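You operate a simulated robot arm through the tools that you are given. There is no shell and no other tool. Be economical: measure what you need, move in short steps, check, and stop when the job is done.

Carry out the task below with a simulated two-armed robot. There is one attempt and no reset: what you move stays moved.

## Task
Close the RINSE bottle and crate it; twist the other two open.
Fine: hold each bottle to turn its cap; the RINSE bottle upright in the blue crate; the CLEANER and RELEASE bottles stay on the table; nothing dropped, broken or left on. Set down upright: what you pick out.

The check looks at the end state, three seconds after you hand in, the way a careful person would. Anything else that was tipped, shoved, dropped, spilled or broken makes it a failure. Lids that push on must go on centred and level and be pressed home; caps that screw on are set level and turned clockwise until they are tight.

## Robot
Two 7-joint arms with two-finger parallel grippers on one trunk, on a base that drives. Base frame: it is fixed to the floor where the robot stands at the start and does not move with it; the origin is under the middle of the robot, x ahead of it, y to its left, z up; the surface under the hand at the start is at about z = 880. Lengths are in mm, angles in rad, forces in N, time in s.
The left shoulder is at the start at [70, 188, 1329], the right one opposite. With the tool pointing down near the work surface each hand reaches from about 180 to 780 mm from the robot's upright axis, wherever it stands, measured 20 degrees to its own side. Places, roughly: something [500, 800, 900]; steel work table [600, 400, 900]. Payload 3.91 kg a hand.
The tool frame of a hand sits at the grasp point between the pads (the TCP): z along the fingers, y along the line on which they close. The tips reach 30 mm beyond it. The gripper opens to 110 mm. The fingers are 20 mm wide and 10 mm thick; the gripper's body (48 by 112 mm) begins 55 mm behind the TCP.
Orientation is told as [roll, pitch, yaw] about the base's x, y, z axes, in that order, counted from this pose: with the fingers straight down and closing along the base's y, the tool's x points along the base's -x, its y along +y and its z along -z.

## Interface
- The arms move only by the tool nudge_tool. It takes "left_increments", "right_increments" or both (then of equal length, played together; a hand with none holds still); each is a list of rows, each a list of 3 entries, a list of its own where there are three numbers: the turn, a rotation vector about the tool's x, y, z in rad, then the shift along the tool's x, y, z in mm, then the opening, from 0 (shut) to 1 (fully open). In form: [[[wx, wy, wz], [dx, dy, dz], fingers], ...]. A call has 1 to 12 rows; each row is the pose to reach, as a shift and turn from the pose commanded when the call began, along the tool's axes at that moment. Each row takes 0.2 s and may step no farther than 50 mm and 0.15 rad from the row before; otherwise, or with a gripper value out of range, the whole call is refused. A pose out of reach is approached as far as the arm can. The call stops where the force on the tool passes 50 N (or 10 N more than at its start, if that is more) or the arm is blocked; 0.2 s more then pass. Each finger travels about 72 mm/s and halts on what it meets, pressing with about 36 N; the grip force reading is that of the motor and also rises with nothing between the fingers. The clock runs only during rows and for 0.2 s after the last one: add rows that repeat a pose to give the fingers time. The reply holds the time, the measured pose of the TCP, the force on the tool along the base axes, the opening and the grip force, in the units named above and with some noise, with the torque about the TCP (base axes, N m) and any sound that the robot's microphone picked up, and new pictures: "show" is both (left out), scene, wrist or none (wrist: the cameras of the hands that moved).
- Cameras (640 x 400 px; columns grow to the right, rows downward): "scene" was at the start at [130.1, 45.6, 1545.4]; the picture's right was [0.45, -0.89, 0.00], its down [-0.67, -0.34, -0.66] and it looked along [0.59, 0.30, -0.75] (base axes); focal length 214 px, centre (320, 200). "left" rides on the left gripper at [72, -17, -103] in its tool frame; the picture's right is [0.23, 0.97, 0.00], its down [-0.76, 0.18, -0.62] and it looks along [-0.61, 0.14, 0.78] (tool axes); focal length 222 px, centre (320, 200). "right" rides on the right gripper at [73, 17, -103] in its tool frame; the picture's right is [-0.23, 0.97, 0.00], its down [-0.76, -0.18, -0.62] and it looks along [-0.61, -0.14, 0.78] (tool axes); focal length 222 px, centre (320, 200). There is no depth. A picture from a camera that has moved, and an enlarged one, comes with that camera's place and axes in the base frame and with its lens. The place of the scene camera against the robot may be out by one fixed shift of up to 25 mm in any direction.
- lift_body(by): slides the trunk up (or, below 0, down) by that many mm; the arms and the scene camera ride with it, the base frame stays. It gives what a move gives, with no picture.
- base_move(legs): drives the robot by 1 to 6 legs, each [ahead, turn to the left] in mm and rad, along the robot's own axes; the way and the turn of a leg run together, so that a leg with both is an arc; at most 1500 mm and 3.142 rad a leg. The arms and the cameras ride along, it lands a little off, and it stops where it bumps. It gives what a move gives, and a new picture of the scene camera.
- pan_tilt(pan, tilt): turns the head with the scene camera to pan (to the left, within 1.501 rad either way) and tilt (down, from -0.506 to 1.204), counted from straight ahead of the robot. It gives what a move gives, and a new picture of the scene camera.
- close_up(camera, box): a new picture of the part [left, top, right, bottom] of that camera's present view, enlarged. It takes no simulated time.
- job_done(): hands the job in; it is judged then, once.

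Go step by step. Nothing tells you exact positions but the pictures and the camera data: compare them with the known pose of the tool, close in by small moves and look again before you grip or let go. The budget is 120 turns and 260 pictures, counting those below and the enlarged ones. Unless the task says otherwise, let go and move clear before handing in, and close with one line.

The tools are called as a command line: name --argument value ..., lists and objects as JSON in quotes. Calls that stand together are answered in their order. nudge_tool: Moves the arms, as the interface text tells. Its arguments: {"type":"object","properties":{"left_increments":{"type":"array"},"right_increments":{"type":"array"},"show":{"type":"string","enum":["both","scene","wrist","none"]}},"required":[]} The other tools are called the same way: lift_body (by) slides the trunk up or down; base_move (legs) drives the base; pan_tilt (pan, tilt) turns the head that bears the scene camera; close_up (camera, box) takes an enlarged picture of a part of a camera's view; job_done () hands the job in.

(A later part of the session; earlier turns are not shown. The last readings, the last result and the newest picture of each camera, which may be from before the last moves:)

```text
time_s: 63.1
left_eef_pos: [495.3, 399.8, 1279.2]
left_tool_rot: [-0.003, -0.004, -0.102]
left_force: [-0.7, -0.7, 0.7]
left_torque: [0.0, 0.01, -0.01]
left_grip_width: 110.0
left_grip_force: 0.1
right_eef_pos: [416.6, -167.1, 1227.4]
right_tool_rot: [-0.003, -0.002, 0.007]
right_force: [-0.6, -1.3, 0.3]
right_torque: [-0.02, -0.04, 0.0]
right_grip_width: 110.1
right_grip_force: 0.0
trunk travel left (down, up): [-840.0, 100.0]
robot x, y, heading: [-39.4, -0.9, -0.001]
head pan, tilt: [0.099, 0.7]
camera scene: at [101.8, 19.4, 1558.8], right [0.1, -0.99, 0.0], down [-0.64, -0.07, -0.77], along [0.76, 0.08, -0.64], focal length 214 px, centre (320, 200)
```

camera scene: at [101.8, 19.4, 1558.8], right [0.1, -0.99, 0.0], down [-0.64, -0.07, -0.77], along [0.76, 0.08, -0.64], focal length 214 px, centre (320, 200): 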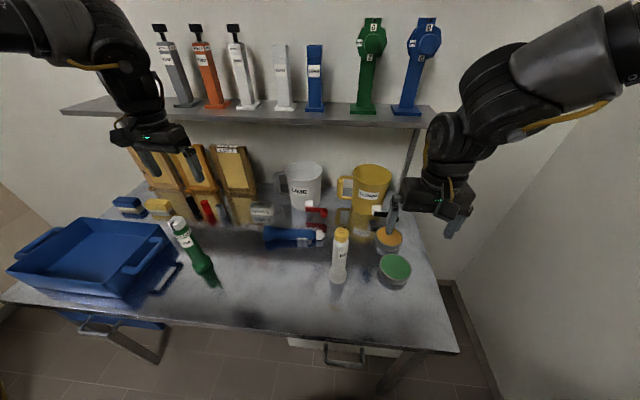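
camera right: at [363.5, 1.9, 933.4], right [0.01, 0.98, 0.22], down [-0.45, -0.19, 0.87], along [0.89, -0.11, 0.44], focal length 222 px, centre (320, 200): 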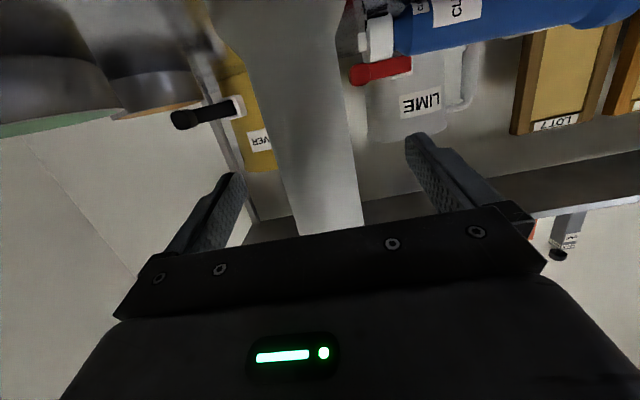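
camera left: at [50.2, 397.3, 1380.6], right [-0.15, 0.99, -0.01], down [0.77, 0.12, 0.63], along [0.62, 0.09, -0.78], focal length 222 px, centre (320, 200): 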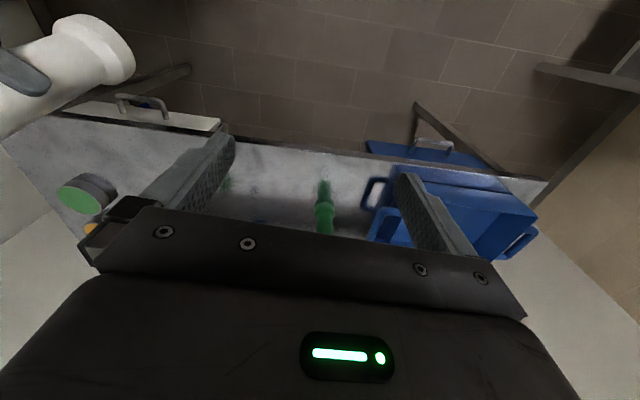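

RINSE stands upright. I take the left hand above CLEANER with its fingers turned across it, to measure it.

nudge_tool --left_increments '[[[0, 0, 0.138], [-13, -20, 11], 1], [[0, 0, 0.276], [-25, -40, 22], 1], [[0, 0, 0.414], [-38, -60, 33], 1], [[0, 0, 0.552], [-50, -80, 44], 1], [[0, 0, 0.69], [-63, -100, 55], 1], [[0, 0, 0.828], [-76, -120, 66], 1], [[0, 0, 0.966], [-88, -140, 77], 1], [[0, 0, 1.104], [-101, -160, 88], 1], [[0, 0, 1.242], [-113, -180, 99], 1], [[0, 0, 1.38], [-126, -198, 110], 1], [[0, 0, 1.38], [-126, -198, 110], 1]]' --show "both"

```text
time_s: 65.5
left_eef_pos: [512.5, 279.7, 1176.8]
left_tool_rot: [0.006, -0.007, -1.483]
left_force: [-1.1, -0.5, 0.3]
left_torque: [-0.03, -0.02, -0.03]
left_grip_width: 110.1
left_grip_force: 0.1
left hand out of reach, approached as far as the arm can: row 4, 5, 6, 7, 8, 9, 10, 11
right_eef_pos: [417.8, -166.3, 1227.2]
right_tool_rot: [-0.001, -0.003, 0.006]
right_force: [-0.5, -0.6, -0.2]
right_torque: [-0.01, -0.02, 0.02]
right_grip_width: 110.1
right_grip_force: 0.1
trunk travel left (down, up): [-840.0, 100.0]
robot x, y, heading: [-42.5, 0.1, 0.003]
head pan, tilt: [0.099, 0.7]
camera scene: at [103.1, 19.0, 1558.7], right [0.1, -0.99, 0.0], down [-0.64, -0.07, -0.77], along [0.76, 0.08, -0.64], focal length 214 px, centre (320, 200)
camera left: at [488.1, 352.0, 1280.4], right [0.95, 0.31, 0.0], down [0.24, -0.74, 0.63], along [0.2, -0.6, -0.78], focal length 222 px, centre (320, 200)
```

scene: 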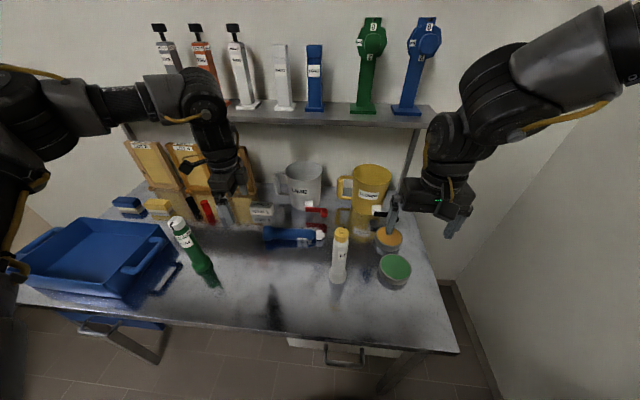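
left: 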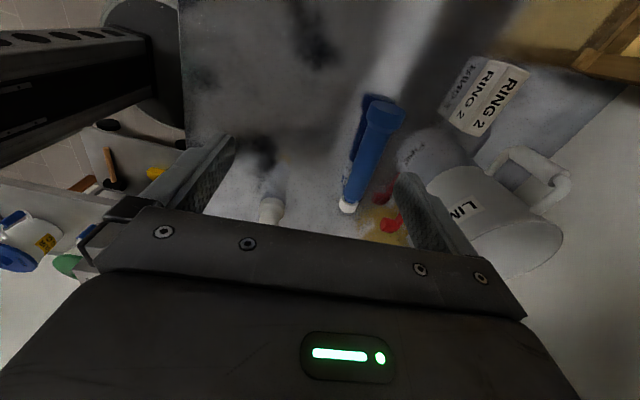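

The left arm works best about 35-40° to its own side, so I'll turn the base right by 0.41 rad to place CLEANER there.

base_move --legs '[[0, -0.41]]'

```text
time_s: 67.1
left_eef_pos: [579.8, 29.8, 1176.5]
left_tool_rot: [0.006, -0.007, -1.905]
left_force: [0.0, 0.0, 1.1]
left_torque: [-0.04, -0.01, 0.0]
left_grip_width: 109.8
left_grip_force: 0.2
right_eef_pos: [309.8, -338.0, 1227.0]
right_tool_rot: [-0.003, -0.002, -0.415]
right_force: [-0.2, -0.3, -0.3]
right_torque: [-0.01, -0.04, -0.01]
right_grip_width: 109.5
right_grip_force: 0.0
trunk travel left (down, up): [-840.0, 100.0]
robot x, y, heading: [-41.1, 2.4, -0.415]
head pan, tilt: [0.099, 0.7]
camera scene: at [96.8, -35.2, 1558.6], right [-0.31, -0.95, 0.0], down [-0.61, 0.2, -0.76], along [0.73, -0.24, -0.64], focal length 214 px, centre (320, 200)
```

scene: 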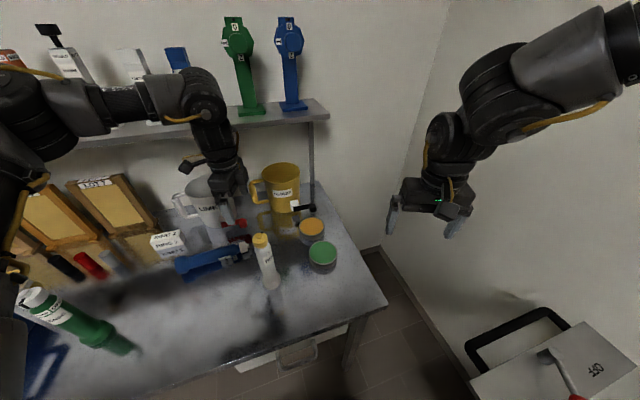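

CLEANER measures base (628,284) to cap end (647,61). I move the left hand above its grip point (637,184).

nudge_tool --left_increments '[[[0, 0, -0.07], [27, 0, 10], 1], [[0, 0, -0.14], [54, 1, 25], 1], [[0, 0, -0.21], [82, 2, 45], 1], [[0, 0, -0.28], [110, 2, 65], 1], [[0, 0, -0.35], [137, 3, 82], 1], [[0, 0, -0.415], [164, 3, 96], 1], [[0, 0, -0.415], [164, 3, 96], 1]]' --show "both"

```text
time_s: 68.7
left_eef_pos: [636.0, 183.7, 1080.4]
left_tool_rot: [0.003, -0.007, -1.488]
left_force: [-0.6, 0.1, 0.5]
left_torque: [-0.01, 0.02, 0.04]
left_grip_width: 109.8
left_grip_force: 0.0
right_eef_pos: [309.7, -340.6, 1228.0]
right_tool_rot: [-0.002, -0.003, -0.416]
right_force: [0.9, 0.1, -0.2]
right_torque: [-0.01, 0.0, 0.0]
right_grip_width: 109.9
right_grip_force: 0.1
trunk travel left (down, up): [-840.0, 100.0]
robot x, y, heading: [-39.2, 0.7, -0.414]
head pan, tilt: [0.099, 0.7]
camera scene: at [95.9, -37.0, 1558.6], right [-0.31, -0.95, 0.0], down [-0.61, 0.2, -0.76], along [0.73, -0.24, -0.64], focal length 214 px, centre (320, 200)
camera left: at [613.0, 254.9, 1184.5], right [0.95, 0.31, 0.0], down [0.24, -0.74, 0.63], along [0.19, -0.6, -0.78], focal length 222 px, centre (320, 200)
```

scene: 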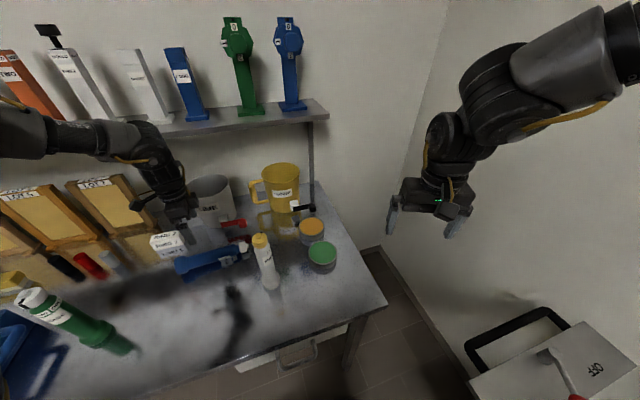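
left: 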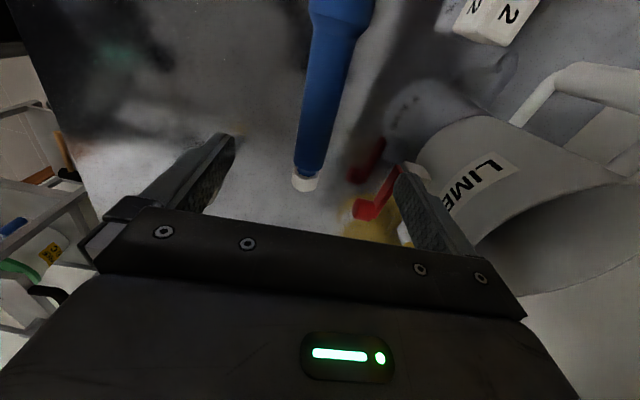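

Aligned. I tilt slightly, narrow the fingers and go down in two stages.

nudge_tool --left_increments '[[[0, 0.05, 0], [0, 1, 25], 0.8], [[0, 0.1, 0], [0, 2, 50], 0.65], [[0, 0.15, 0], [0, 4, 75], 0.58], [[0, 0.2, 0], [0, 4, 100], 0.56], [[0, 0.2, 0], [0, 4, 112], 0.56], [[0, 0.2, 0], [0, 4, 112], 0.56]]' --show "wrist"

```text
time_s: 70.1
left_eef_pos: [616.1, 204.5, 1002.7]
left_tool_rot: [0.002, 0.192, -1.489]
left_force: [0.8, 0.4, -1.0]
left_torque: [-0.01, 0.0, 0.02]
left_grip_width: 61.5
left_grip_force: 0.0
left hand out of reach, approached as far as the arm can: row 3, 4, 5, 6
right_eef_pos: [309.6, -339.3, 1227.3]
right_tool_rot: [-0.001, -0.001, -0.418]
right_force: [-0.5, -0.4, -0.5]
right_torque: [-0.01, 0.0, -0.02]
right_grip_width: 110.1
right_grip_force: 0.1
trunk travel left (down, up): [-840.0, 100.0]
robot x, y, heading: [-44.2, 0.9, -0.418]
head pan, tilt: [0.099, 0.7]
camera left: at [594.5, 253.8, 1118.0], right [0.95, 0.3, 0.05], down [0.25, -0.85, 0.47], along [0.18, -0.43, -0.88], focal length 222 px, centre (320, 200)
```

left: 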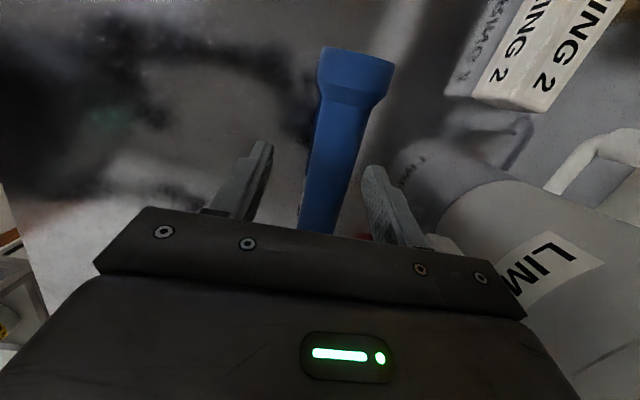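

The arm won't extend further down, but the trunk can: I go back up to the good arm pose and lower the trunk instead.

nudge_tool --left_increments '[[[0, 0, 0], [-1, 7, -26], 0.56], [[0, 0, 0], [-2, 14, -52], 0.56], [[0, 0, 0], [-4, 21, -79], 0.56], [[0, 0, 0], [-4, 21, -79], 0.56]]' --show "none"

lift_body --by -110

close_up --camera "left" --box '[160, 0, 480, 200]'

close_up --camera "scene" --box '[0, 100, 400, 350]'

```text
time_s: 71.1
left_eef_pos: [642.4, 185.1, 1082.9]
left_tool_rot: [0.003, 0.194, -1.489]
left_force: [-1.1, -0.6, -0.5]
left_torque: [-0.02, 0.01, 0.01]
left_grip_width: 61.7
left_grip_force: 0.1
right_eef_pos: [309.6, -339.4, 1227.2]
right_tool_rot: [-0.003, -0.001, -0.416]
right_force: [0.3, -0.2, -0.2]
right_torque: [0.03, 0.0, -0.01]
right_grip_width: 109.9
right_grip_force: 0.1
trunk travel left (down, up): [-840.0, 100.0]
robot x, y, heading: [-38.3, -2.1, -0.416]
head pan, tilt: [0.099, 0.7]
```

```text
time_s: 72.6
left_eef_pos: [641.5, 185.5, 974.3]
left_tool_rot: [0.001, 0.192, -1.488]
left_force: [0.3, -0.8, 0.3]
left_torque: [0.03, 0.01, -0.01]
left_grip_width: 61.6
left_grip_force: 0.2
right_eef_pos: [310.2, -339.7, 1118.3]
right_tool_rot: [-0.001, -0.003, -0.415]
right_force: [-0.2, -0.6, -0.1]
right_torque: [0.0, 0.01, 0.01]
right_grip_width: 110.1
right_grip_force: 0.0
trunk travel left (down, up): [-730.0, 210.0]
robot x, y, heading: [-42.7, -4.0, -0.42]
head pan, tilt: [0.099, 0.7]
```

```text
2.00 times, centred on (320, 100) of left
camera zoom: at [620.2, 235.8, 1089.0], right [0.95, 0.3, 0.05], down [0.25, -0.85, 0.47], along [0.18, -0.43, -0.88], focal length 444 px, centre (320, 400)
```

zoom: 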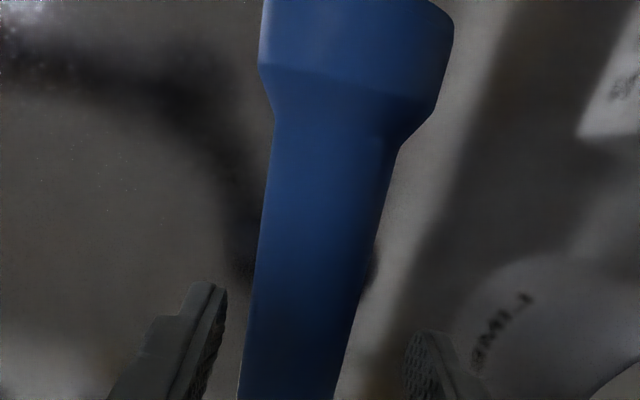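

```text
1.60 times, centred on (200, 225) of scene
camera zoom: at [95.8, -36.6, 1448.7], right [-0.31, -0.95, 0.0], down [-0.61, 0.2, -0.77], along [0.73, -0.24, -0.64], focal length 343 px, centre (512, 160)
```

zoom: 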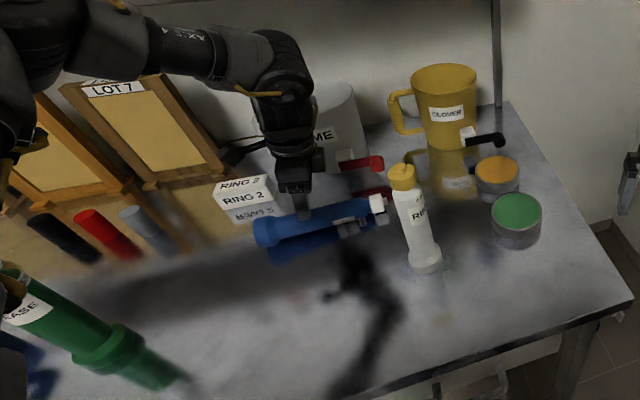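

Centred within 3 mm. I lower the rest by trunk, then close.

lift_body --by -54

nudge_tool --left_increments '[[[0, 0, 0], [0, -2, 0], 0.5], [[0, 0, 0], [0, -2, 0], 0.35], [[0, 0, 0], [0, -2, 0], 0.2], [[0, 0, 0], [0, -2, 0], 0.1], [[0, 0, 0], [0, -2, 0], 0.1]]' --show "wrist"

```text
time_s: 73.5
left_eef_pos: [641.8, 186.1, 919.5]
left_tool_rot: [0.002, 0.193, -1.489]
left_force: [0.6, 0.7, -0.8]
left_torque: [0.03, -0.01, 0.0]
left_grip_width: 61.4
left_grip_force: 0.0
right_eef_pos: [309.9, -339.4, 1062.3]
right_tool_rot: [-0.002, -0.002, -0.416]
right_force: [-0.8, -0.2, 0.0]
right_torque: [-0.03, 0.01, 0.03]
right_grip_width: 109.9
right_grip_force: 0.0
trunk travel left (down, up): [-676.0, 264.0]
robot x, y, heading: [-42.2, -1.9, -0.416]
head pan, tilt: [0.099, 0.7]
```

```text
time_s: 74.7
left_eef_pos: [639.0, 185.4, 919.9]
left_tool_rot: [0.002, 0.193, -1.489]
left_force: [0.3, 1.4, 0.0]
left_torque: [0.17, -0.02, 0.01]
left_grip_width: 42.8
left_grip_force: 36.1
right_eef_pos: [310.0, -339.8, 1062.4]
right_tool_rot: [-0.003, -0.002, -0.416]
right_force: [0.2, 0.4, 0.0]
right_torque: [0.02, -0.03, 0.01]
right_grip_width: 110.0
right_grip_force: 0.0
trunk travel left (down, up): [-676.0, 264.0]
robot x, y, heading: [-41.3, -0.1, -0.414]
head pan, tilt: [0.099, 0.7]
camera left: at [618.1, 235.4, 1035.1], right [0.95, 0.3, 0.04], down [0.25, -0.85, 0.47], along [0.18, -0.43, -0.88], focal length 222 px, centre (320, 200)
```

left: 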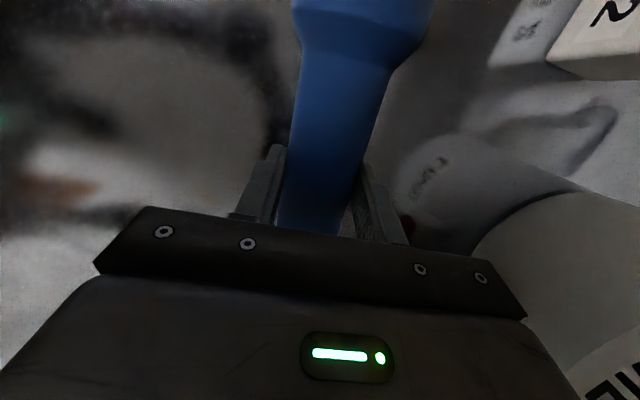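

Gripped (43 mm). I lift with the trunk, then back the base off for room.

lift_body --by 160

base_move --legs '[[-200, 0]]'

lift_body --by 100

```text
time_s: 76.5
left_eef_pos: [639.7, 185.2, 1078.7]
left_tool_rot: [0.001, 0.191, -1.488]
left_force: [-0.1, -0.1, -1.7]
left_torque: [0.0, 0.01, 0.0]
left_grip_width: 42.8
left_grip_force: 35.6
right_eef_pos: [311.2, -339.0, 1222.5]
right_tool_rot: [-0.004, -0.004, -0.416]
right_force: [0.8, 0.2, -0.6]
right_torque: [0.05, 0.01, 0.01]
right_grip_width: 110.0
right_grip_force: 0.0
trunk travel left (down, up): [-836.0, 104.0]
robot x, y, heading: [-38.5, 0.6, -0.416]
head pan, tilt: [0.099, 0.7]
```

```text
time_s: 78.1
left_eef_pos: [463.8, 263.5, 1077.9]
left_tool_rot: [-0.003, 0.194, -1.49]
left_force: [0.2, -0.1, -1.8]
left_torque: [0.04, 0.01, 0.02]
left_grip_width: 42.5
left_grip_force: 36.1
right_eef_pos: [132.5, -260.9, 1219.7]
right_tool_rot: [-0.003, 0.002, -0.417]
right_force: [1.0, 0.2, 0.7]
right_torque: [-0.04, 0.04, -0.04]
right_grip_width: 109.9
right_grip_force: 0.1
trunk travel left (down, up): [-836.0, 104.0]
robot x, y, heading: [-218.9, 78.8, -0.421]
head pan, tilt: [0.099, 0.7]
camera scene: at [-79.7, 41.7, 1554.1], right [-0.31, -0.95, 0.0], down [-0.61, 0.2, -0.76], along [0.72, -0.24, -0.65], focal length 214 px, centre (320, 200)
```

scene: 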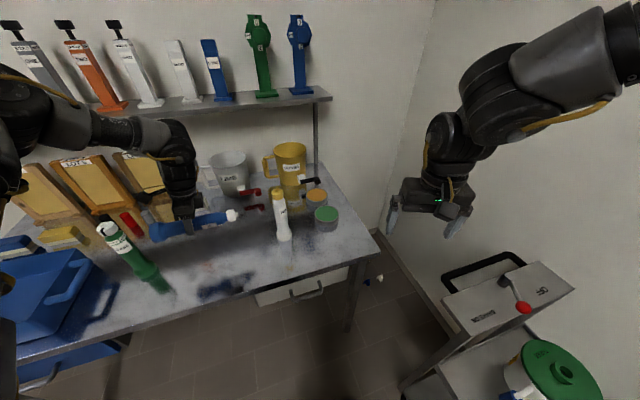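

```text
time_s: 79.5
left_eef_pos: [460.3, 264.5, 1178.4]
left_tool_rot: [0.002, 0.192, -1.491]
left_force: [0.8, 0.3, -2.6]
left_torque: [0.05, -0.01, 0.04]
left_grip_width: 42.6
left_grip_force: 35.6
right_eef_pos: [130.2, -260.7, 1321.9]
right_tool_rot: [-0.003, -0.002, -0.415]
right_force: [0.2, -0.3, -0.6]
right_torque: [0.01, 0.02, 0.03]
right_grip_width: 110.0
right_grip_force: 0.1
trunk travel left (down, up): [-936.0, 4.0]
robot x, y, heading: [-220.8, 80.1, -0.423]
head pan, tilt: [0.099, 0.7]
```

Now the left hand pitches so that CLEANER comes upright, pointing to the right, and moves toward the middle.

nudge_tool --left_increments '[[[0, -0.143, 0], [-24, -12, -5], 0.1], [[0, -0.286, 0], [-49, -24, -9], 0.1], [[0, -0.429, 0], [-73, -36, -14], 0.1], [[0, -0.571, 0], [-97, -49, -19], 0.1], [[0, -0.714, 0], [-122, -61, -24], 0.1], [[0, -0.857, 0], [-146, -73, -28], 0.1], [[0, -1.0, 0], [-171, -85, -33], 0.1], [[0, -1.143, 0], [-195, -97, -38], 0.1], [[0, -1.286, 0], [-219, -110, -43], 0.1], [[0, -1.428, 0], [-244, -122, -47], 0.1], [[0, -1.571, 0], [-268, -134, -52], 0.1]]' --show "both"

```text
time_s: 81.8
left_eef_pos: [365.5, 18.2, 1247.2]
left_tool_rot: [0.009, -1.354, -1.5]
left_force: [-0.4, 0.6, -1.7]
left_torque: [0.1, 0.03, -0.01]
left_grip_width: 42.6
left_grip_force: 36.0
left hand out of reach, approached as far as the arm can: row 9, 10, 11
right_eef_pos: [129.0, -263.2, 1322.0]
right_tool_rot: [-0.001, -0.001, -0.416]
right_force: [0.0, 0.7, -0.4]
right_torque: [0.03, -0.01, 0.01]
right_grip_width: 110.1
right_grip_force: 0.0
trunk travel left (down, up): [-936.0, 4.0]
robot x, y, heading: [-218.9, 81.6, -0.42]
head pan, tilt: [0.099, 0.7]
camera scene: at [-84.8, 40.1, 1654.5], right [-0.31, -0.95, 0.0], down [-0.61, 0.2, -0.76], along [0.73, -0.24, -0.64], focal length 214 px, centre (320, 200)
camera left: at [338.9, 132.6, 1199.9], right [0.97, 0.13, -0.22], down [0.14, 0.46, 0.88], along [0.21, -0.88, 0.42], focal length 222 px, centre (320, 200)
```

scene: 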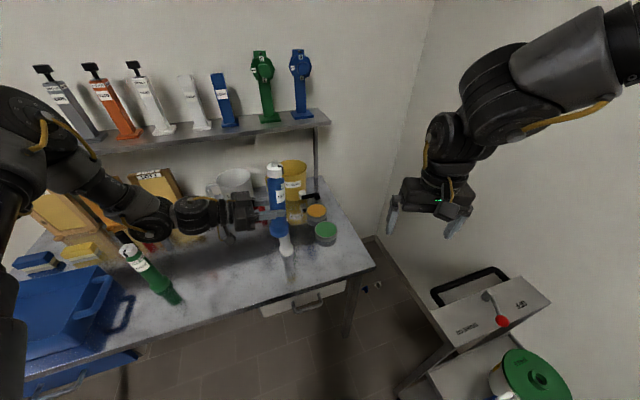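
left: 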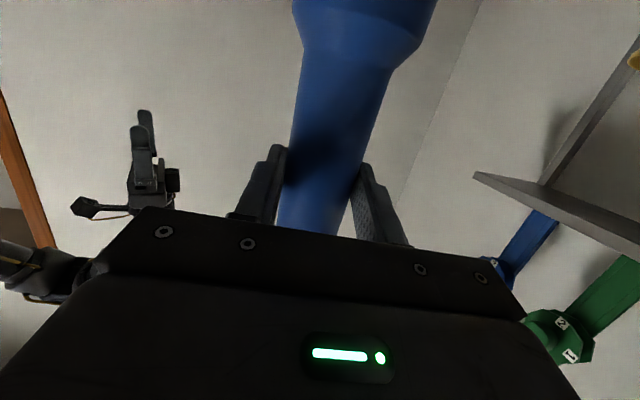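

CLEANER is upright in the left hand at (365,18,1247), pointing right. Now the right hand comes over the top toward its cap, partway first.

nudge_tool --right_increments '[[[0, 0, 0], [0, 10, -40], 1], [[0, 0, 0], [-10, 35, -80], 1], [[0, 0, 0], [-20, 65, -115], 1], [[0, 0, 0], [-32, 100, -128], 1], [[0, 0, 0], [-44, 135, -128], 1], [[0, 0, 0], [-56, 170, -128], 1], [[0, 0, 0], [-68, 205, -128], 1], [[0, 0, 0], [-80, 240, -128], 1]]' --show "both"

```text
time_s: 83.8
left_eef_pos: [366.0, 17.3, 1247.1]
left_tool_rot: [0.008, -1.352, -1.499]
left_force: [-0.4, -0.9, -1.9]
left_torque: [0.03, 0.01, -0.01]
left_grip_width: 42.8
left_grip_force: 36.5
right_eef_pos: [302.4, -95.7, 1480.1]
right_tool_rot: [0.061, -0.014, -0.451]
right_force: [-0.3, -0.1, 0.6]
right_torque: [-0.01, 0.03, 0.01]
right_grip_width: 110.1
right_grip_force: 0.1
trunk travel left (down, up): [-936.0, 4.0]
robot x, y, heading: [-221.6, 82.3, -0.415]
head pan, tilt: [0.099, 0.7]
stopped in row 8 (right hand): the arm was blocked; the commanded pose is now the measured one
camera scene: at [-84.3, 40.4, 1654.5], right [-0.31, -0.95, 0.0], down [-0.61, 0.2, -0.76], along [0.73, -0.24, -0.64], focal length 214 px, centre (320, 200)
camera right: at [240.3, -54.7, 1582.6], right [0.63, 0.78, 0.06], down [0.58, -0.52, 0.62], along [0.52, -0.35, -0.78], focal length 222 px, centre (320, 200)
```

scene: 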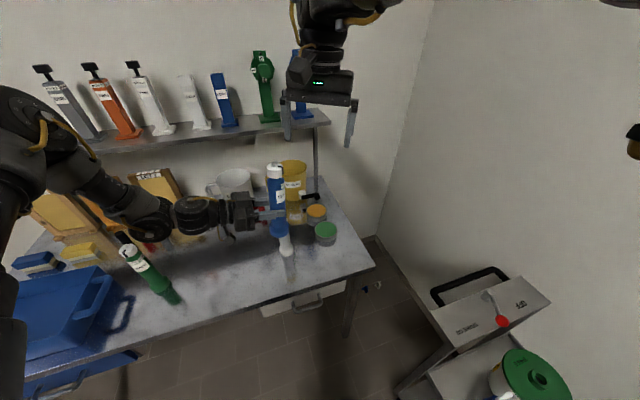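
right: 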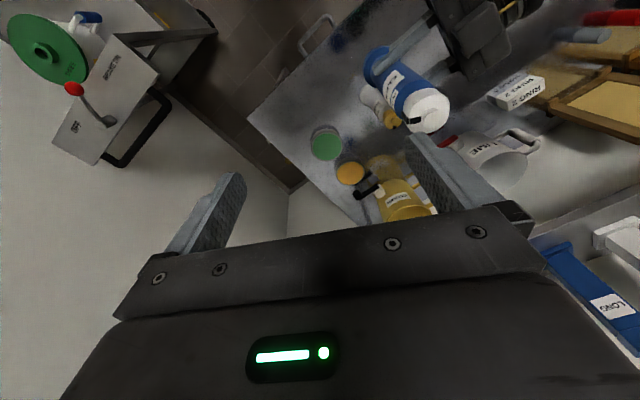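

The right arm is blocked that high. A better way: the right hand comes in horizontally at cap height and turns the cap by swinging around it. First I retract the right hand, and shift and lower the left one with CLEANER.

nudge_tool --right_increments '[[[-0.02, 0.0, 0], [0, -35, 10], 1], [[-0.04, 0.01, 0], [0, -70, 30], 1], [[-0.06, 0.014, 0], [0, -105, 60], 1], [[-0.06, 0.014, 0], [0, -140, 95], 1], [[-0.06, 0.014, 0], [0, -170, 130], 1], [[-0.06, 0.014, 0], [0, -170, 165], 1]]' --left_increments '[[[0, 0, 0], [0, 0, 0], 0.1], [[0.08, 0, 0.018], [-1, 1, 21], 0.1], [[0.16, 0, 0.036], [-2, 2, 42], 0.1], [[0.24, 0, 0.053], [-2, 3, 63], 0.1], [[0.322, 0, 0.071], [-3, 3, 83], 0.1], [[0.322, 0, 0.071], [-3, 3, 83], 0.1]]' --show "scene"

```text
time_s: 85.2
left_eef_pos: [352.3, -25.8, 1284.2]
left_tool_rot: [0.0, -1.352, -1.819]
left_force: [0.6, -0.6, -2.4]
left_torque: [0.04, -0.02, -0.03]
left_grip_width: 42.7
left_grip_force: 36.5
left hand out of reach, approached as far as the arm can: row 2, 3, 4, 5, 6
right_eef_pos: [237.9, -237.5, 1302.2]
right_tool_rot: [0.116, -0.001, -0.446]
right_force: [0.4, -0.6, -0.2]
right_torque: [0.02, 0.01, 0.02]
right_grip_width: 110.1
right_grip_force: 0.1
trunk travel left (down, up): [-936.0, 4.0]
robot x, y, heading: [-221.9, 80.9, -0.419]
head pan, tilt: [0.099, 0.7]
camera scene: at [-82.3, 41.9, 1654.4], right [-0.31, -0.95, 0.0], down [-0.61, 0.2, -0.76], along [0.73, -0.24, -0.65], focal length 214 px, centre (320, 200)
```

scene: 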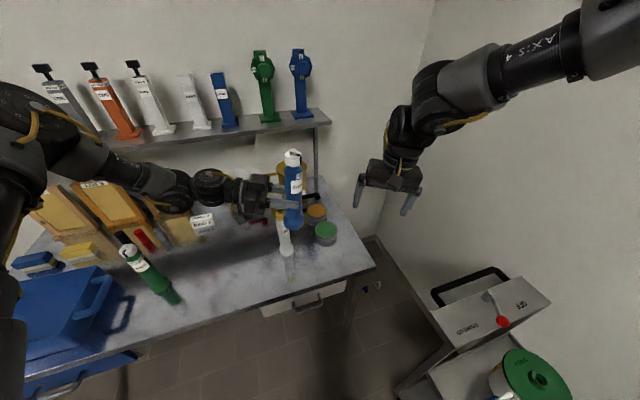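

CLEANER sits at about (349,-39) with its cap near z≈1392. I prepare the right hand: level it, yaw it left and draw it back.

nudge_tool --right_increments '[[[0.116, 0, 0], [0, 0, 0], 1], [[0.115, 0.008, -0.14], [8, -12, 0], 1], [[0.114, 0.016, -0.28], [17, -25, 0], 1], [[0.113, 0.024, -0.42], [25, -37, 0], 1], [[0.112, 0.032, -0.56], [34, -50, 0], 1], [[0.111, 0.041, -0.7], [42, -62, 0], 1], [[0.109, 0.049, -0.84], [51, -74, 0], 1], [[0.106, 0.057, -0.98], [59, -87, 0], 1], [[0.103, 0.065, -1.12], [67, -99, 0], 1]]' --show "none"

```text
time_s: 87.2
left_eef_pos: [353.0, -22.2, 1284.5]
left_tool_rot: [0.003, -1.355, -1.821]
left_force: [0.3, 0.4, -3.1]
left_torque: [0.04, 0.01, -0.01]
left_grip_width: 42.7
left_grip_force: 36.5
right_eef_pos: [100.7, 14.7, 1387.2]
right_tool_rot: [0.096, 0.024, 0.476]
right_force: [0.3, 0.2, 1.2]
right_torque: [-0.02, 0.03, 0.02]
right_grip_width: 110.0
right_grip_force: 0.0
right hand out of reach, approached as far as the arm can: row 2, 3, 4, 5, 6, 7, 8, 9
trunk travel left (down, up): [-936.0, 4.0]
robot x, y, heading: [-219.8, 82.1, -0.419]
head pan, tilt: [0.099, 0.7]
```

The right hand cannot yaw left here, but it can spin clockwise-to-zero. New idea: lean the bottle 30° toward the right so both hands lean outward comfortably, with the right hand coming along the bottle axis and turning about its own axis. First I bring the right hand back to a sane pose, and lean CLEANER.

nudge_tool --right_increments '[[[0.01, -0.007, 0.1], [11, -29, 4], 1], [[0.02, -0.015, 0.2], [23, -58, 8], 1], [[0.03, -0.022, 0.3], [34, -86, 12], 1], [[0.04, -0.03, 0.4], [46, -115, 16], 1], [[0.05, -0.037, 0.5], [57, -144, 20], 1], [[0.06, -0.045, 0.6], [69, -173, 25], 1], [[0.07, -0.052, 0.7], [80, -201, 29], 1], [[0.08, -0.06, 0.8], [92, -230, 33], 1], [[0.09, -0.067, 0.896], [103, -259, 37], 1]]' --left_increments '[[[0, 0, 0], [0, 0, 0], 0.1], [[0, 0, 0], [0, 0, 0], 0.1], [[0, 0, 0], [0, 0, 0], 0.1], [[0, 0, 0], [0, 0, 0], 0.1], [[0, 0.1, 0], [0, 0, 0], 0.1], [[0, 0.2, 0], [0, 0, 0], 0.1], [[0, 0.3, 0], [0, 0, 0], 0.1], [[0, 0.4, 0], [0, 0, 0], 0.1], [[0, 0.5, 0], [0, 0, 0], 0.1]]' --show "scene"

```text
time_s: 89.2
left_eef_pos: [350.5, -25.8, 1285.8]
left_tool_rot: [0.001, -0.85, -1.819]
left_force: [-0.3, -0.1, -1.6]
left_torque: [0.04, -0.01, -0.03]
left_grip_width: 42.6
left_grip_force: 36.2
right_eef_pos: [131.2, -253.1, 1337.1]
right_tool_rot: [-0.048, -0.008, -0.415]
right_force: [-0.3, -0.2, -0.4]
right_torque: [0.01, 0.0, 0.01]
right_grip_width: 110.0
right_grip_force: 0.1
trunk travel left (down, up): [-936.0, 4.0]
robot x, y, heading: [-218.6, 82.4, -0.424]
head pan, tilt: [0.099, 0.7]
camera scene: at [-83.7, 39.9, 1654.4], right [-0.31, -0.95, 0.0], down [-0.61, 0.2, -0.76], along [0.73, -0.24, -0.65], focal length 214 px, centre (320, 200)
```

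scene: 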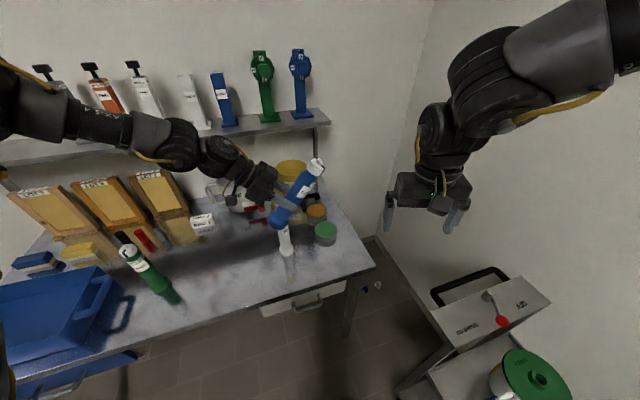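

Both are where I want them. Now the right hand comes up and tilts to line up with the leaning bottle's axis, stopping about 80 mm short of the cap.

nudge_tool --right_increments '[[[-0.08, 0.012, 0], [-10, 10, -35], 1], [[-0.16, 0.024, 0], [-25, 32, -65], 1], [[-0.24, 0.036, 0], [-43, 58, -90], 1], [[-0.32, 0.048, 0], [-62, 88, -110], 1], [[-0.4, 0.06, 0], [-84, 120, -120], 1], [[-0.48, 0.072, 0], [-105, 152, -120], 1], [[-0.564, 0.086, 0], [-127, 183, -120], 1], [[-0.564, 0.086, 0], [-127, 183, -120], 1]]' --show "both"

```text
time_s: 91.0
left_eef_pos: [348.7, -23.1, 1287.0]
left_tool_rot: [0.003, -0.853, -1.822]
left_force: [0.0, -0.2, -1.9]
left_torque: [0.02, -0.03, -0.04]
left_grip_width: 42.9
left_grip_force: 35.6
right_eef_pos: [323.8, -130.6, 1451.1]
right_tool_rot: [0.517, 0.072, -0.394]
right_force: [0.0, -0.4, -0.6]
right_torque: [0.01, -0.03, -0.02]
right_grip_width: 110.0
right_grip_force: 0.0
trunk travel left (down, up): [-936.0, 4.0]
robot x, y, heading: [-218.9, 80.5, -0.422]
head pan, tilt: [0.099, 0.7]
camera scene: at [-84.5, 43.9, 1654.6], right [-0.31, -0.95, 0.0], down [-0.61, 0.2, -0.77], along [0.73, -0.24, -0.64], focal length 214 px, centre (320, 200)
camera right: at [250.4, -138.9, 1554.3], right [0.57, 0.68, 0.46], down [0.55, -0.73, 0.4], along [0.61, 0.03, -0.79], focal length 222 px, centre (320, 200)
```

scene: 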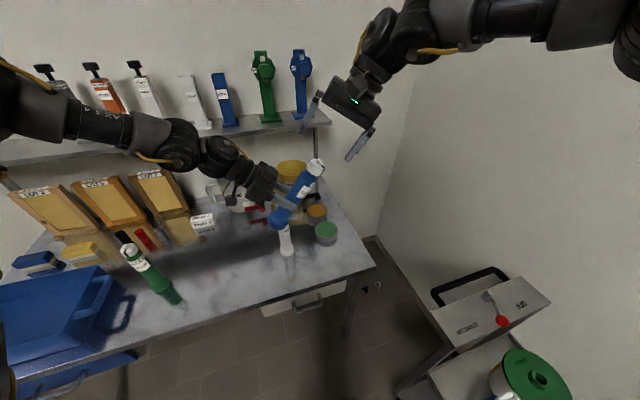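
right: 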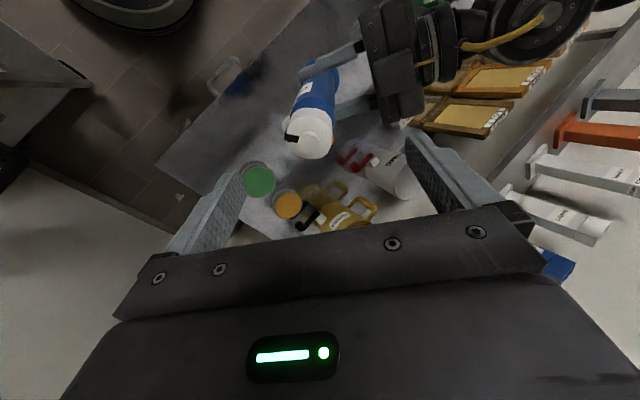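

Aligned without trouble. I enlarge the right wrist view to check the cap against the tool axis.

close_up --camera "right" --box '[240, 60, 400, 160]'

```text
4.00 times, centred on (320, 110) of right
camera zoom: at [250.4, -138.9, 1554.3], right [0.57, 0.68, 0.46], down [0.55, -0.73, 0.4], along [0.61, 0.03, -0.79], focal length 888 px, centre (320, 560)
```

zoom: 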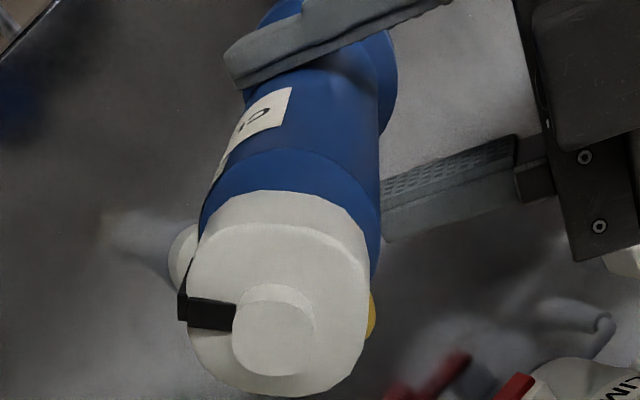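

The cap sits about 8 mm off to the tool's -y side. I pre-rotate the right hand clockwise by 1.1 rad, shifting by that and closing in a little.

nudge_tool --right_increments '[[[0, 0, 0.14], [0, -2, 3], 1], [[0, 0, 0.28], [0, -4, 6], 1], [[0, 0, 0.42], [0, -6, 9], 1], [[0, 0, 0.56], [0, -8, 12], 1], [[0, 0, 0.7], [0, -8, 16], 1], [[0, 0, 0.84], [0, -8, 20], 1], [[0, 0, 0.98], [0, -8, 24], 1], [[0, 0, 1.1], [0, -8, 28], 1], [[0, 0, 1.1], [0, -8, 28], 1]]' --show "both"

close_up --camera "right" --box '[210, 60, 430, 200]'

```text
time_s: 93.0
left_eef_pos: [348.9, -23.3, 1285.3]
left_tool_rot: [0.002, -0.853, -1.823]
left_force: [0.4, 0.1, -2.1]
left_torque: [0.02, -0.01, -0.01]
left_grip_width: 42.6
left_grip_force: 36.2
right_eef_pos: [325.7, -124.5, 1423.7]
right_tool_rot: [0.18, 0.49, -1.469]
right_force: [-0.2, 0.7, 0.1]
right_torque: [-0.03, -0.01, -0.03]
right_grip_width: 109.9
right_grip_force: 0.1
trunk travel left (down, up): [-936.0, 4.0]
robot x, y, heading: [-219.9, 84.1, -0.419]
head pan, tilt: [0.099, 0.7]
camera scene: at [-83.9, 43.3, 1654.6], right [-0.31, -0.95, 0.0], down [-0.61, 0.2, -0.76], along [0.73, -0.24, -0.64], focal length 214 px, centre (320, 200)
camera right: at [322.2, -110.9, 1550.4], right [0.98, -0.18, 0.05], down [-0.19, -0.97, 0.15], along [0.02, -0.16, -0.99], focal length 222 px, centre (320, 200)
```

scene: 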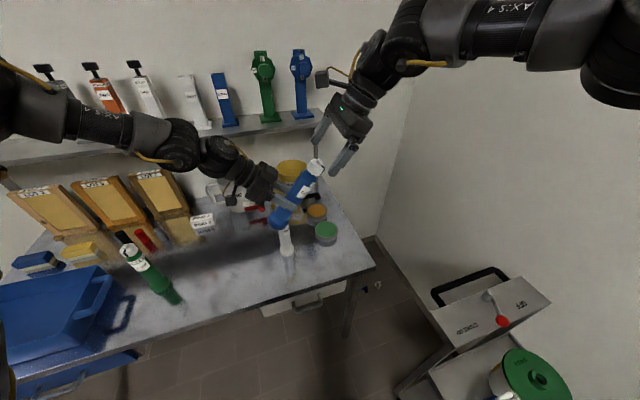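
right: 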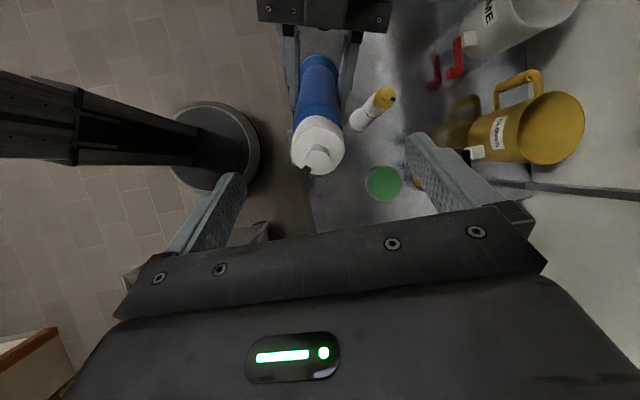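

```text
2.86 times, centred on (320, 130) of right
camera zoom: at [322.2, -110.9, 1550.4], right [0.98, -0.18, 0.05], down [-0.19, -0.97, 0.15], along [0.02, -0.16, -0.99], focal length 635 px, centre (320, 400)
```

zoom: 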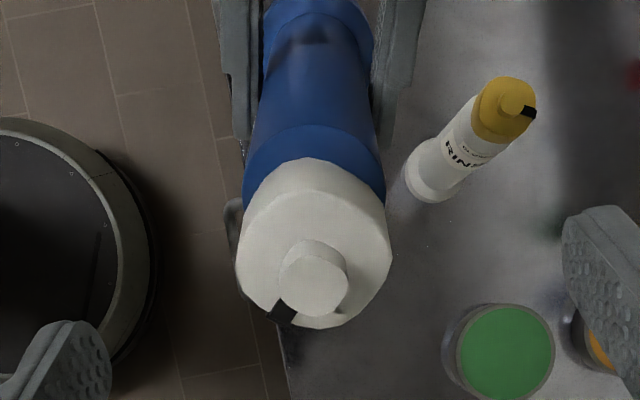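

Both views agree that the hand is centred on the cap, with a small tilt of about 4° to correct. I advance 44 mm so that the fingers straddle the cap only.

nudge_tool --right_increments '[[[0, 0.02, 0], [0, 0, 12], 0.8], [[0, 0.04, 0], [0, 0, 24], 0.65], [[0, 0.06, 0], [0, 0, 34], 0.6], [[0, 0.07, 0], [0, 0, 44], 0.6], [[0, 0.07, 0], [0, 0, 44], 0.6]]' --show "both"

close_up --camera "scene" --box '[250, 90, 390, 240]'

close_up --camera "right" --box '[210, 60, 430, 220]'

```text
time_s: 94.2
left_eef_pos: [349.3, -23.6, 1285.9]
left_tool_rot: [0.003, -0.853, -1.822]
left_force: [0.0, 0.8, -2.1]
left_torque: [0.0, 0.0, -0.02]
left_grip_width: 42.9
left_grip_force: 36.2
right_eef_pos: [332.0, -104.0, 1386.2]
right_tool_rot: [0.189, 0.559, -1.453]
right_force: [-0.2, 0.3, -0.7]
right_torque: [0.01, 0.04, 0.02]
right_grip_width: 66.1
right_grip_force: 0.0
trunk travel left (down, up): [-936.0, 4.0]
robot x, y, heading: [-221.5, 80.3, -0.42]
head pan, tilt: [0.099, 0.7]
camera scene: at [-83.6, 43.3, 1654.5], right [-0.31, -0.95, 0.0], down [-0.61, 0.2, -0.76], along [0.73, -0.24, -0.64], focal length 214 px, centre (320, 200)
camera right: at [328.9, -98.7, 1513.6], right [0.98, -0.18, 0.03], down [-0.18, -0.98, 0.09], along [0.02, -0.09, -1.0], focal length 222 px, centre (320, 200)
```

scene: 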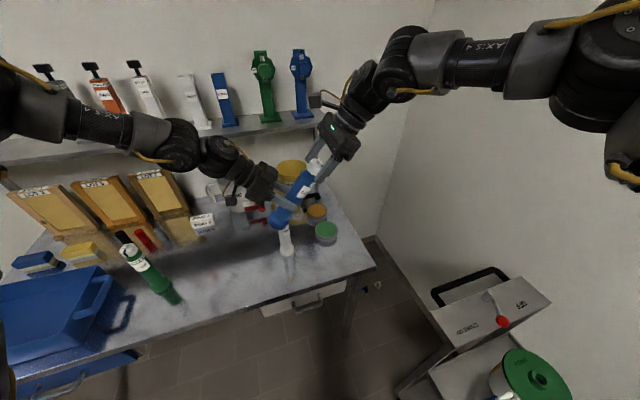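
right: 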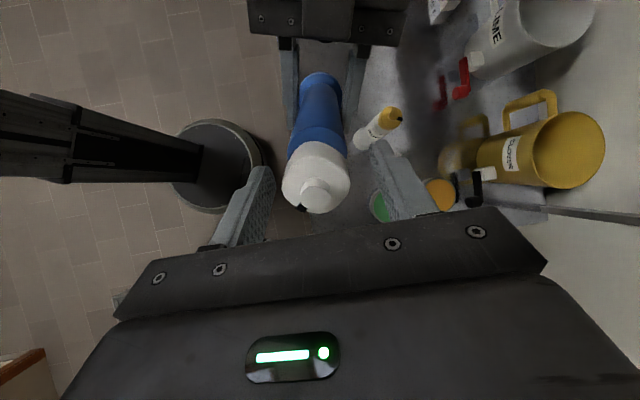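

```text
2.67 times, centred on (320, 165) of scene
camera zoom: at [-83.6, 43.3, 1654.5], right [-0.31, -0.95, 0.0], down [-0.61, 0.2, -0.76], along [0.73, -0.24, -0.64], focal length 572 px, centre (320, 293)
```

zoom: 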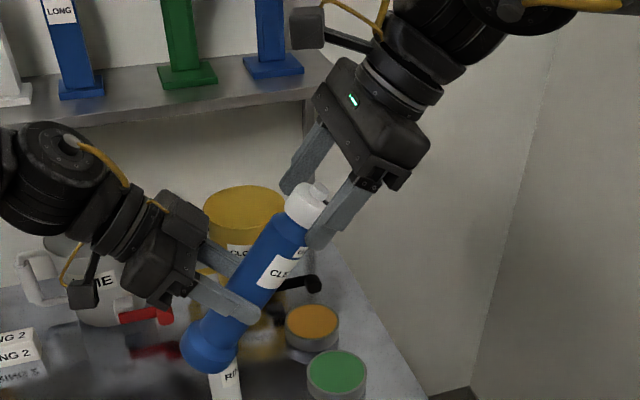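

```text
2.50 times, centred on (320, 140) of right
camera zoom: at [328.9, -98.7, 1513.6], right [0.98, -0.18, 0.03], down [-0.18, -0.98, 0.09], along [0.02, -0.09, -1.0], focal length 555 px, centre (320, 350)
```

zoom: 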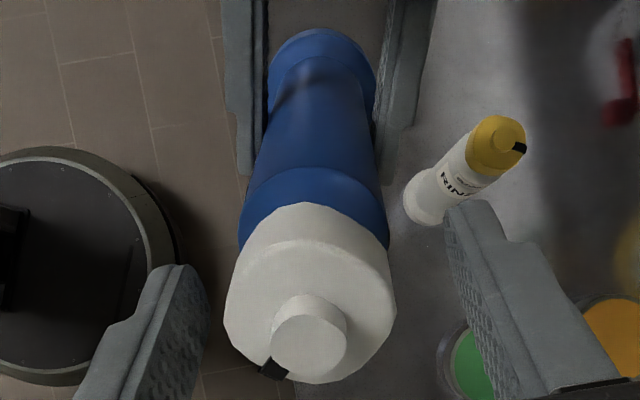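

The fingers straddle just the cap, tips near its lower edge. I close the right grip on the cap.

nudge_tool --right_increments '[[[0, 0, 0], [0, -1, 0], 0.5], [[0, 0, 0], [0, -1, 0], 0.35], [[0, 0, 0], [0, -1, 0], 0.2], [[0, 0, 0], [0, -1, 0], 0.1], [[0, 0, 0], [0, -1, 0], 0.1]]' --show "wrist"

close_up --camera "scene" --box '[270, 120, 370, 220]'

```text
time_s: 95.5
left_eef_pos: [350.4, -22.7, 1285.8]
left_tool_rot: [0.003, -0.853, -1.82]
left_force: [10.6, 2.3, -2.0]
left_torque: [-0.27, 0.56, 0.49]
left_grip_width: 43.0
left_grip_force: 35.9
right_eef_pos: [331.2, -103.8, 1385.0]
right_tool_rot: [0.189, 0.562, -1.455]
right_force: [-10.7, -2.2, -0.2]
right_torque: [0.14, 0.47, 0.34]
right_grip_width: 39.7
right_grip_force: 36.2
trunk travel left (down, up): [-936.0, 4.0]
robot x, y, heading: [-221.4, 81.2, -0.412]
head pan, tilt: [0.099, 0.7]
camera right: at [328.2, -98.0, 1512.8], right [0.98, -0.17, 0.03], down [-0.18, -0.98, 0.09], along [0.02, -0.09, -1.0], focal length 222 px, centre (320, 200)
```

right: 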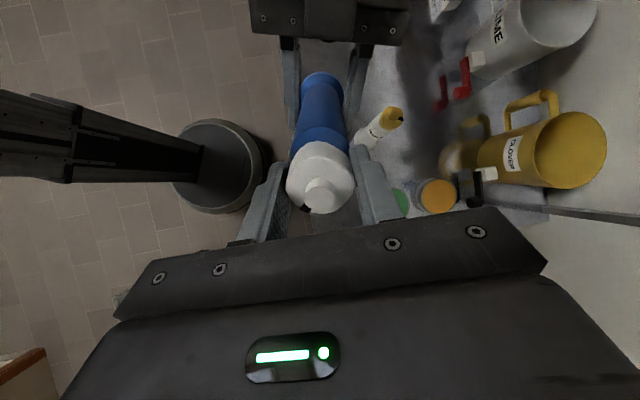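

```text
4.00 times, centred on (320, 170) of scene
camera zoom: at [-83.6, 43.2, 1654.5], right [-0.31, -0.95, 0.0], down [-0.61, 0.2, -0.76], along [0.73, -0.24, -0.64], focal length 858 px, centre (320, 320)
```

zoom: 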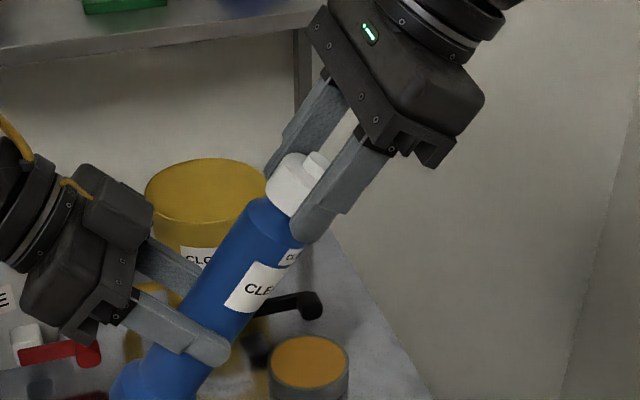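

Gripped on the cap (39.7 mm). I turn it counter-clockwise in steps.

nudge_tool --right_increments '[[[0, 0, -0.1], [0, 0, 0], 0.1], [[0, 0, -0.2], [0, 0, 0], 0.1], [[0, 0, -0.3], [0, 0, 0], 0.1], [[0, 0, -0.4], [0, 0, 0], 0.1], [[0, 0, -0.5], [0, 0, 0], 0.1], [[0, 0, -0.6], [0, 0, 0], 0.1]]' --show "wrist"

close_up --camera "scene" --box '[270, 120, 370, 220]'

```text
time_s: 96.8
left_eef_pos: [349.5, -23.8, 1284.9]
left_tool_rot: [0.001, -0.854, -1.82]
left_force: [8.1, 8.7, -1.9]
left_torque: [-0.8, 0.28, 0.16]
left_grip_width: 42.8
left_grip_force: 36.1
right_eef_pos: [328.9, -102.5, 1385.4]
right_tool_rot: [0.477, 0.355, -0.82]
right_force: [-8.9, -8.5, -0.6]
right_torque: [-0.11, 0.58, 0.34]
right_grip_width: 39.8
right_grip_force: 36.2
trunk travel left (down, up): [-936.0, 4.0]
robot x, y, heading: [-224.6, 81.0, -0.422]
head pan, tilt: [0.099, 0.7]
camera right: at [284.1, -101.0, 1504.0], right [0.88, 0.32, 0.34], down [0.27, -0.95, 0.18], along [0.38, -0.06, -0.92], focal length 222 px, centre (320, 200)
```

right: 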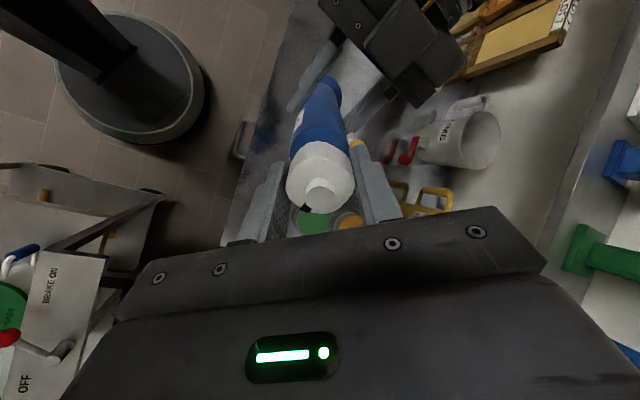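

```text
4.00 times, centred on (320, 170) of scene
camera zoom: at [-83.7, 43.3, 1654.5], right [-0.31, -0.95, 0.0], down [-0.61, 0.2, -0.76], along [0.73, -0.24, -0.64], focal length 858 px, centre (320, 320)
```

zoom: 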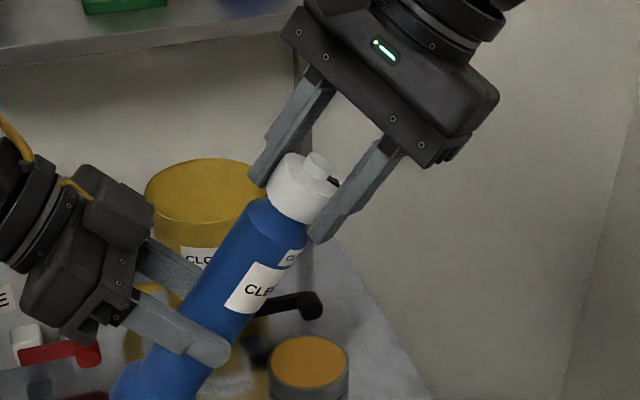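

The cap turns while the body stays still. I continue another 0.6 rad.

nudge_tool --right_increments '[[[0, 0, -0.1], [0, 0, 0], 0.1], [[0, 0, -0.2], [0, 0, 0], 0.1], [[0, 0, -0.3], [0, 0, 0], 0.1], [[0, 0, -0.4], [0, 0, 0], 0.1], [[0, 0, -0.5], [0, 0, 0], 0.1], [[0, 0, -0.6], [0, 0, 0], 0.1]]' --show "wrist"

close_up --camera "scene" --box '[270, 120, 370, 220]'

```text
time_s: 98.2
left_eef_pos: [348.5, -24.6, 1284.7]
left_tool_rot: [0.002, -0.853, -1.821]
left_force: [4.4, 10.5, 0.8]
left_torque: [-0.58, -0.09, -0.11]
left_grip_width: 42.6
left_grip_force: 35.6
right_eef_pos: [329.5, -102.6, 1385.8]
right_tool_rot: [0.587, 0.045, -0.294]
right_force: [-4.4, -9.2, -0.9]
right_torque: [-0.66, 0.55, 0.25]
right_grip_width: 40.0
right_grip_force: 36.0
trunk travel left (down, up): [-936.0, 4.0]
robot x, y, heading: [-219.4, 75.2, -0.416]
head pan, tilt: [0.099, 0.7]
camera right: at [252.1, -124.5, 1484.4], right [0.47, 0.7, 0.53], down [0.6, -0.7, 0.39], along [0.64, 0.14, -0.76], focal length 222 px, centre (320, 200)
```

right: 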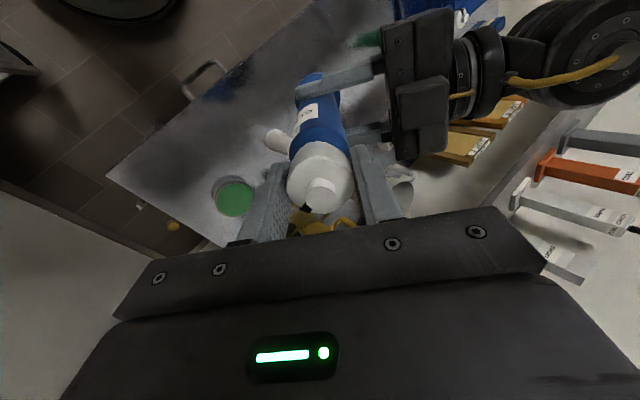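

```text
4.00 times, centred on (320, 170) of scene
camera zoom: at [-83.7, 43.3, 1654.6], right [-0.31, -0.95, 0.0], down [-0.61, 0.2, -0.76], along [0.73, -0.24, -0.64], focal length 858 px, centre (320, 320)
```

zoom: 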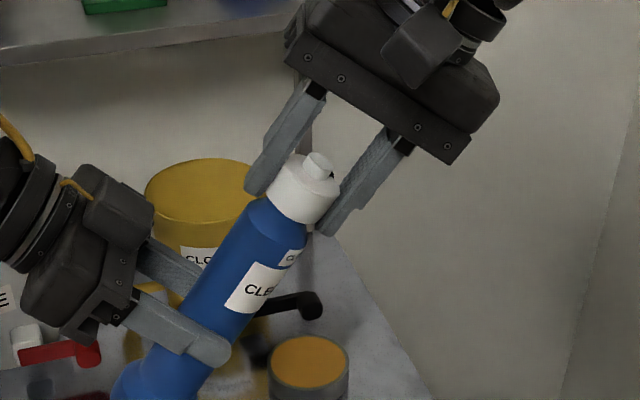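

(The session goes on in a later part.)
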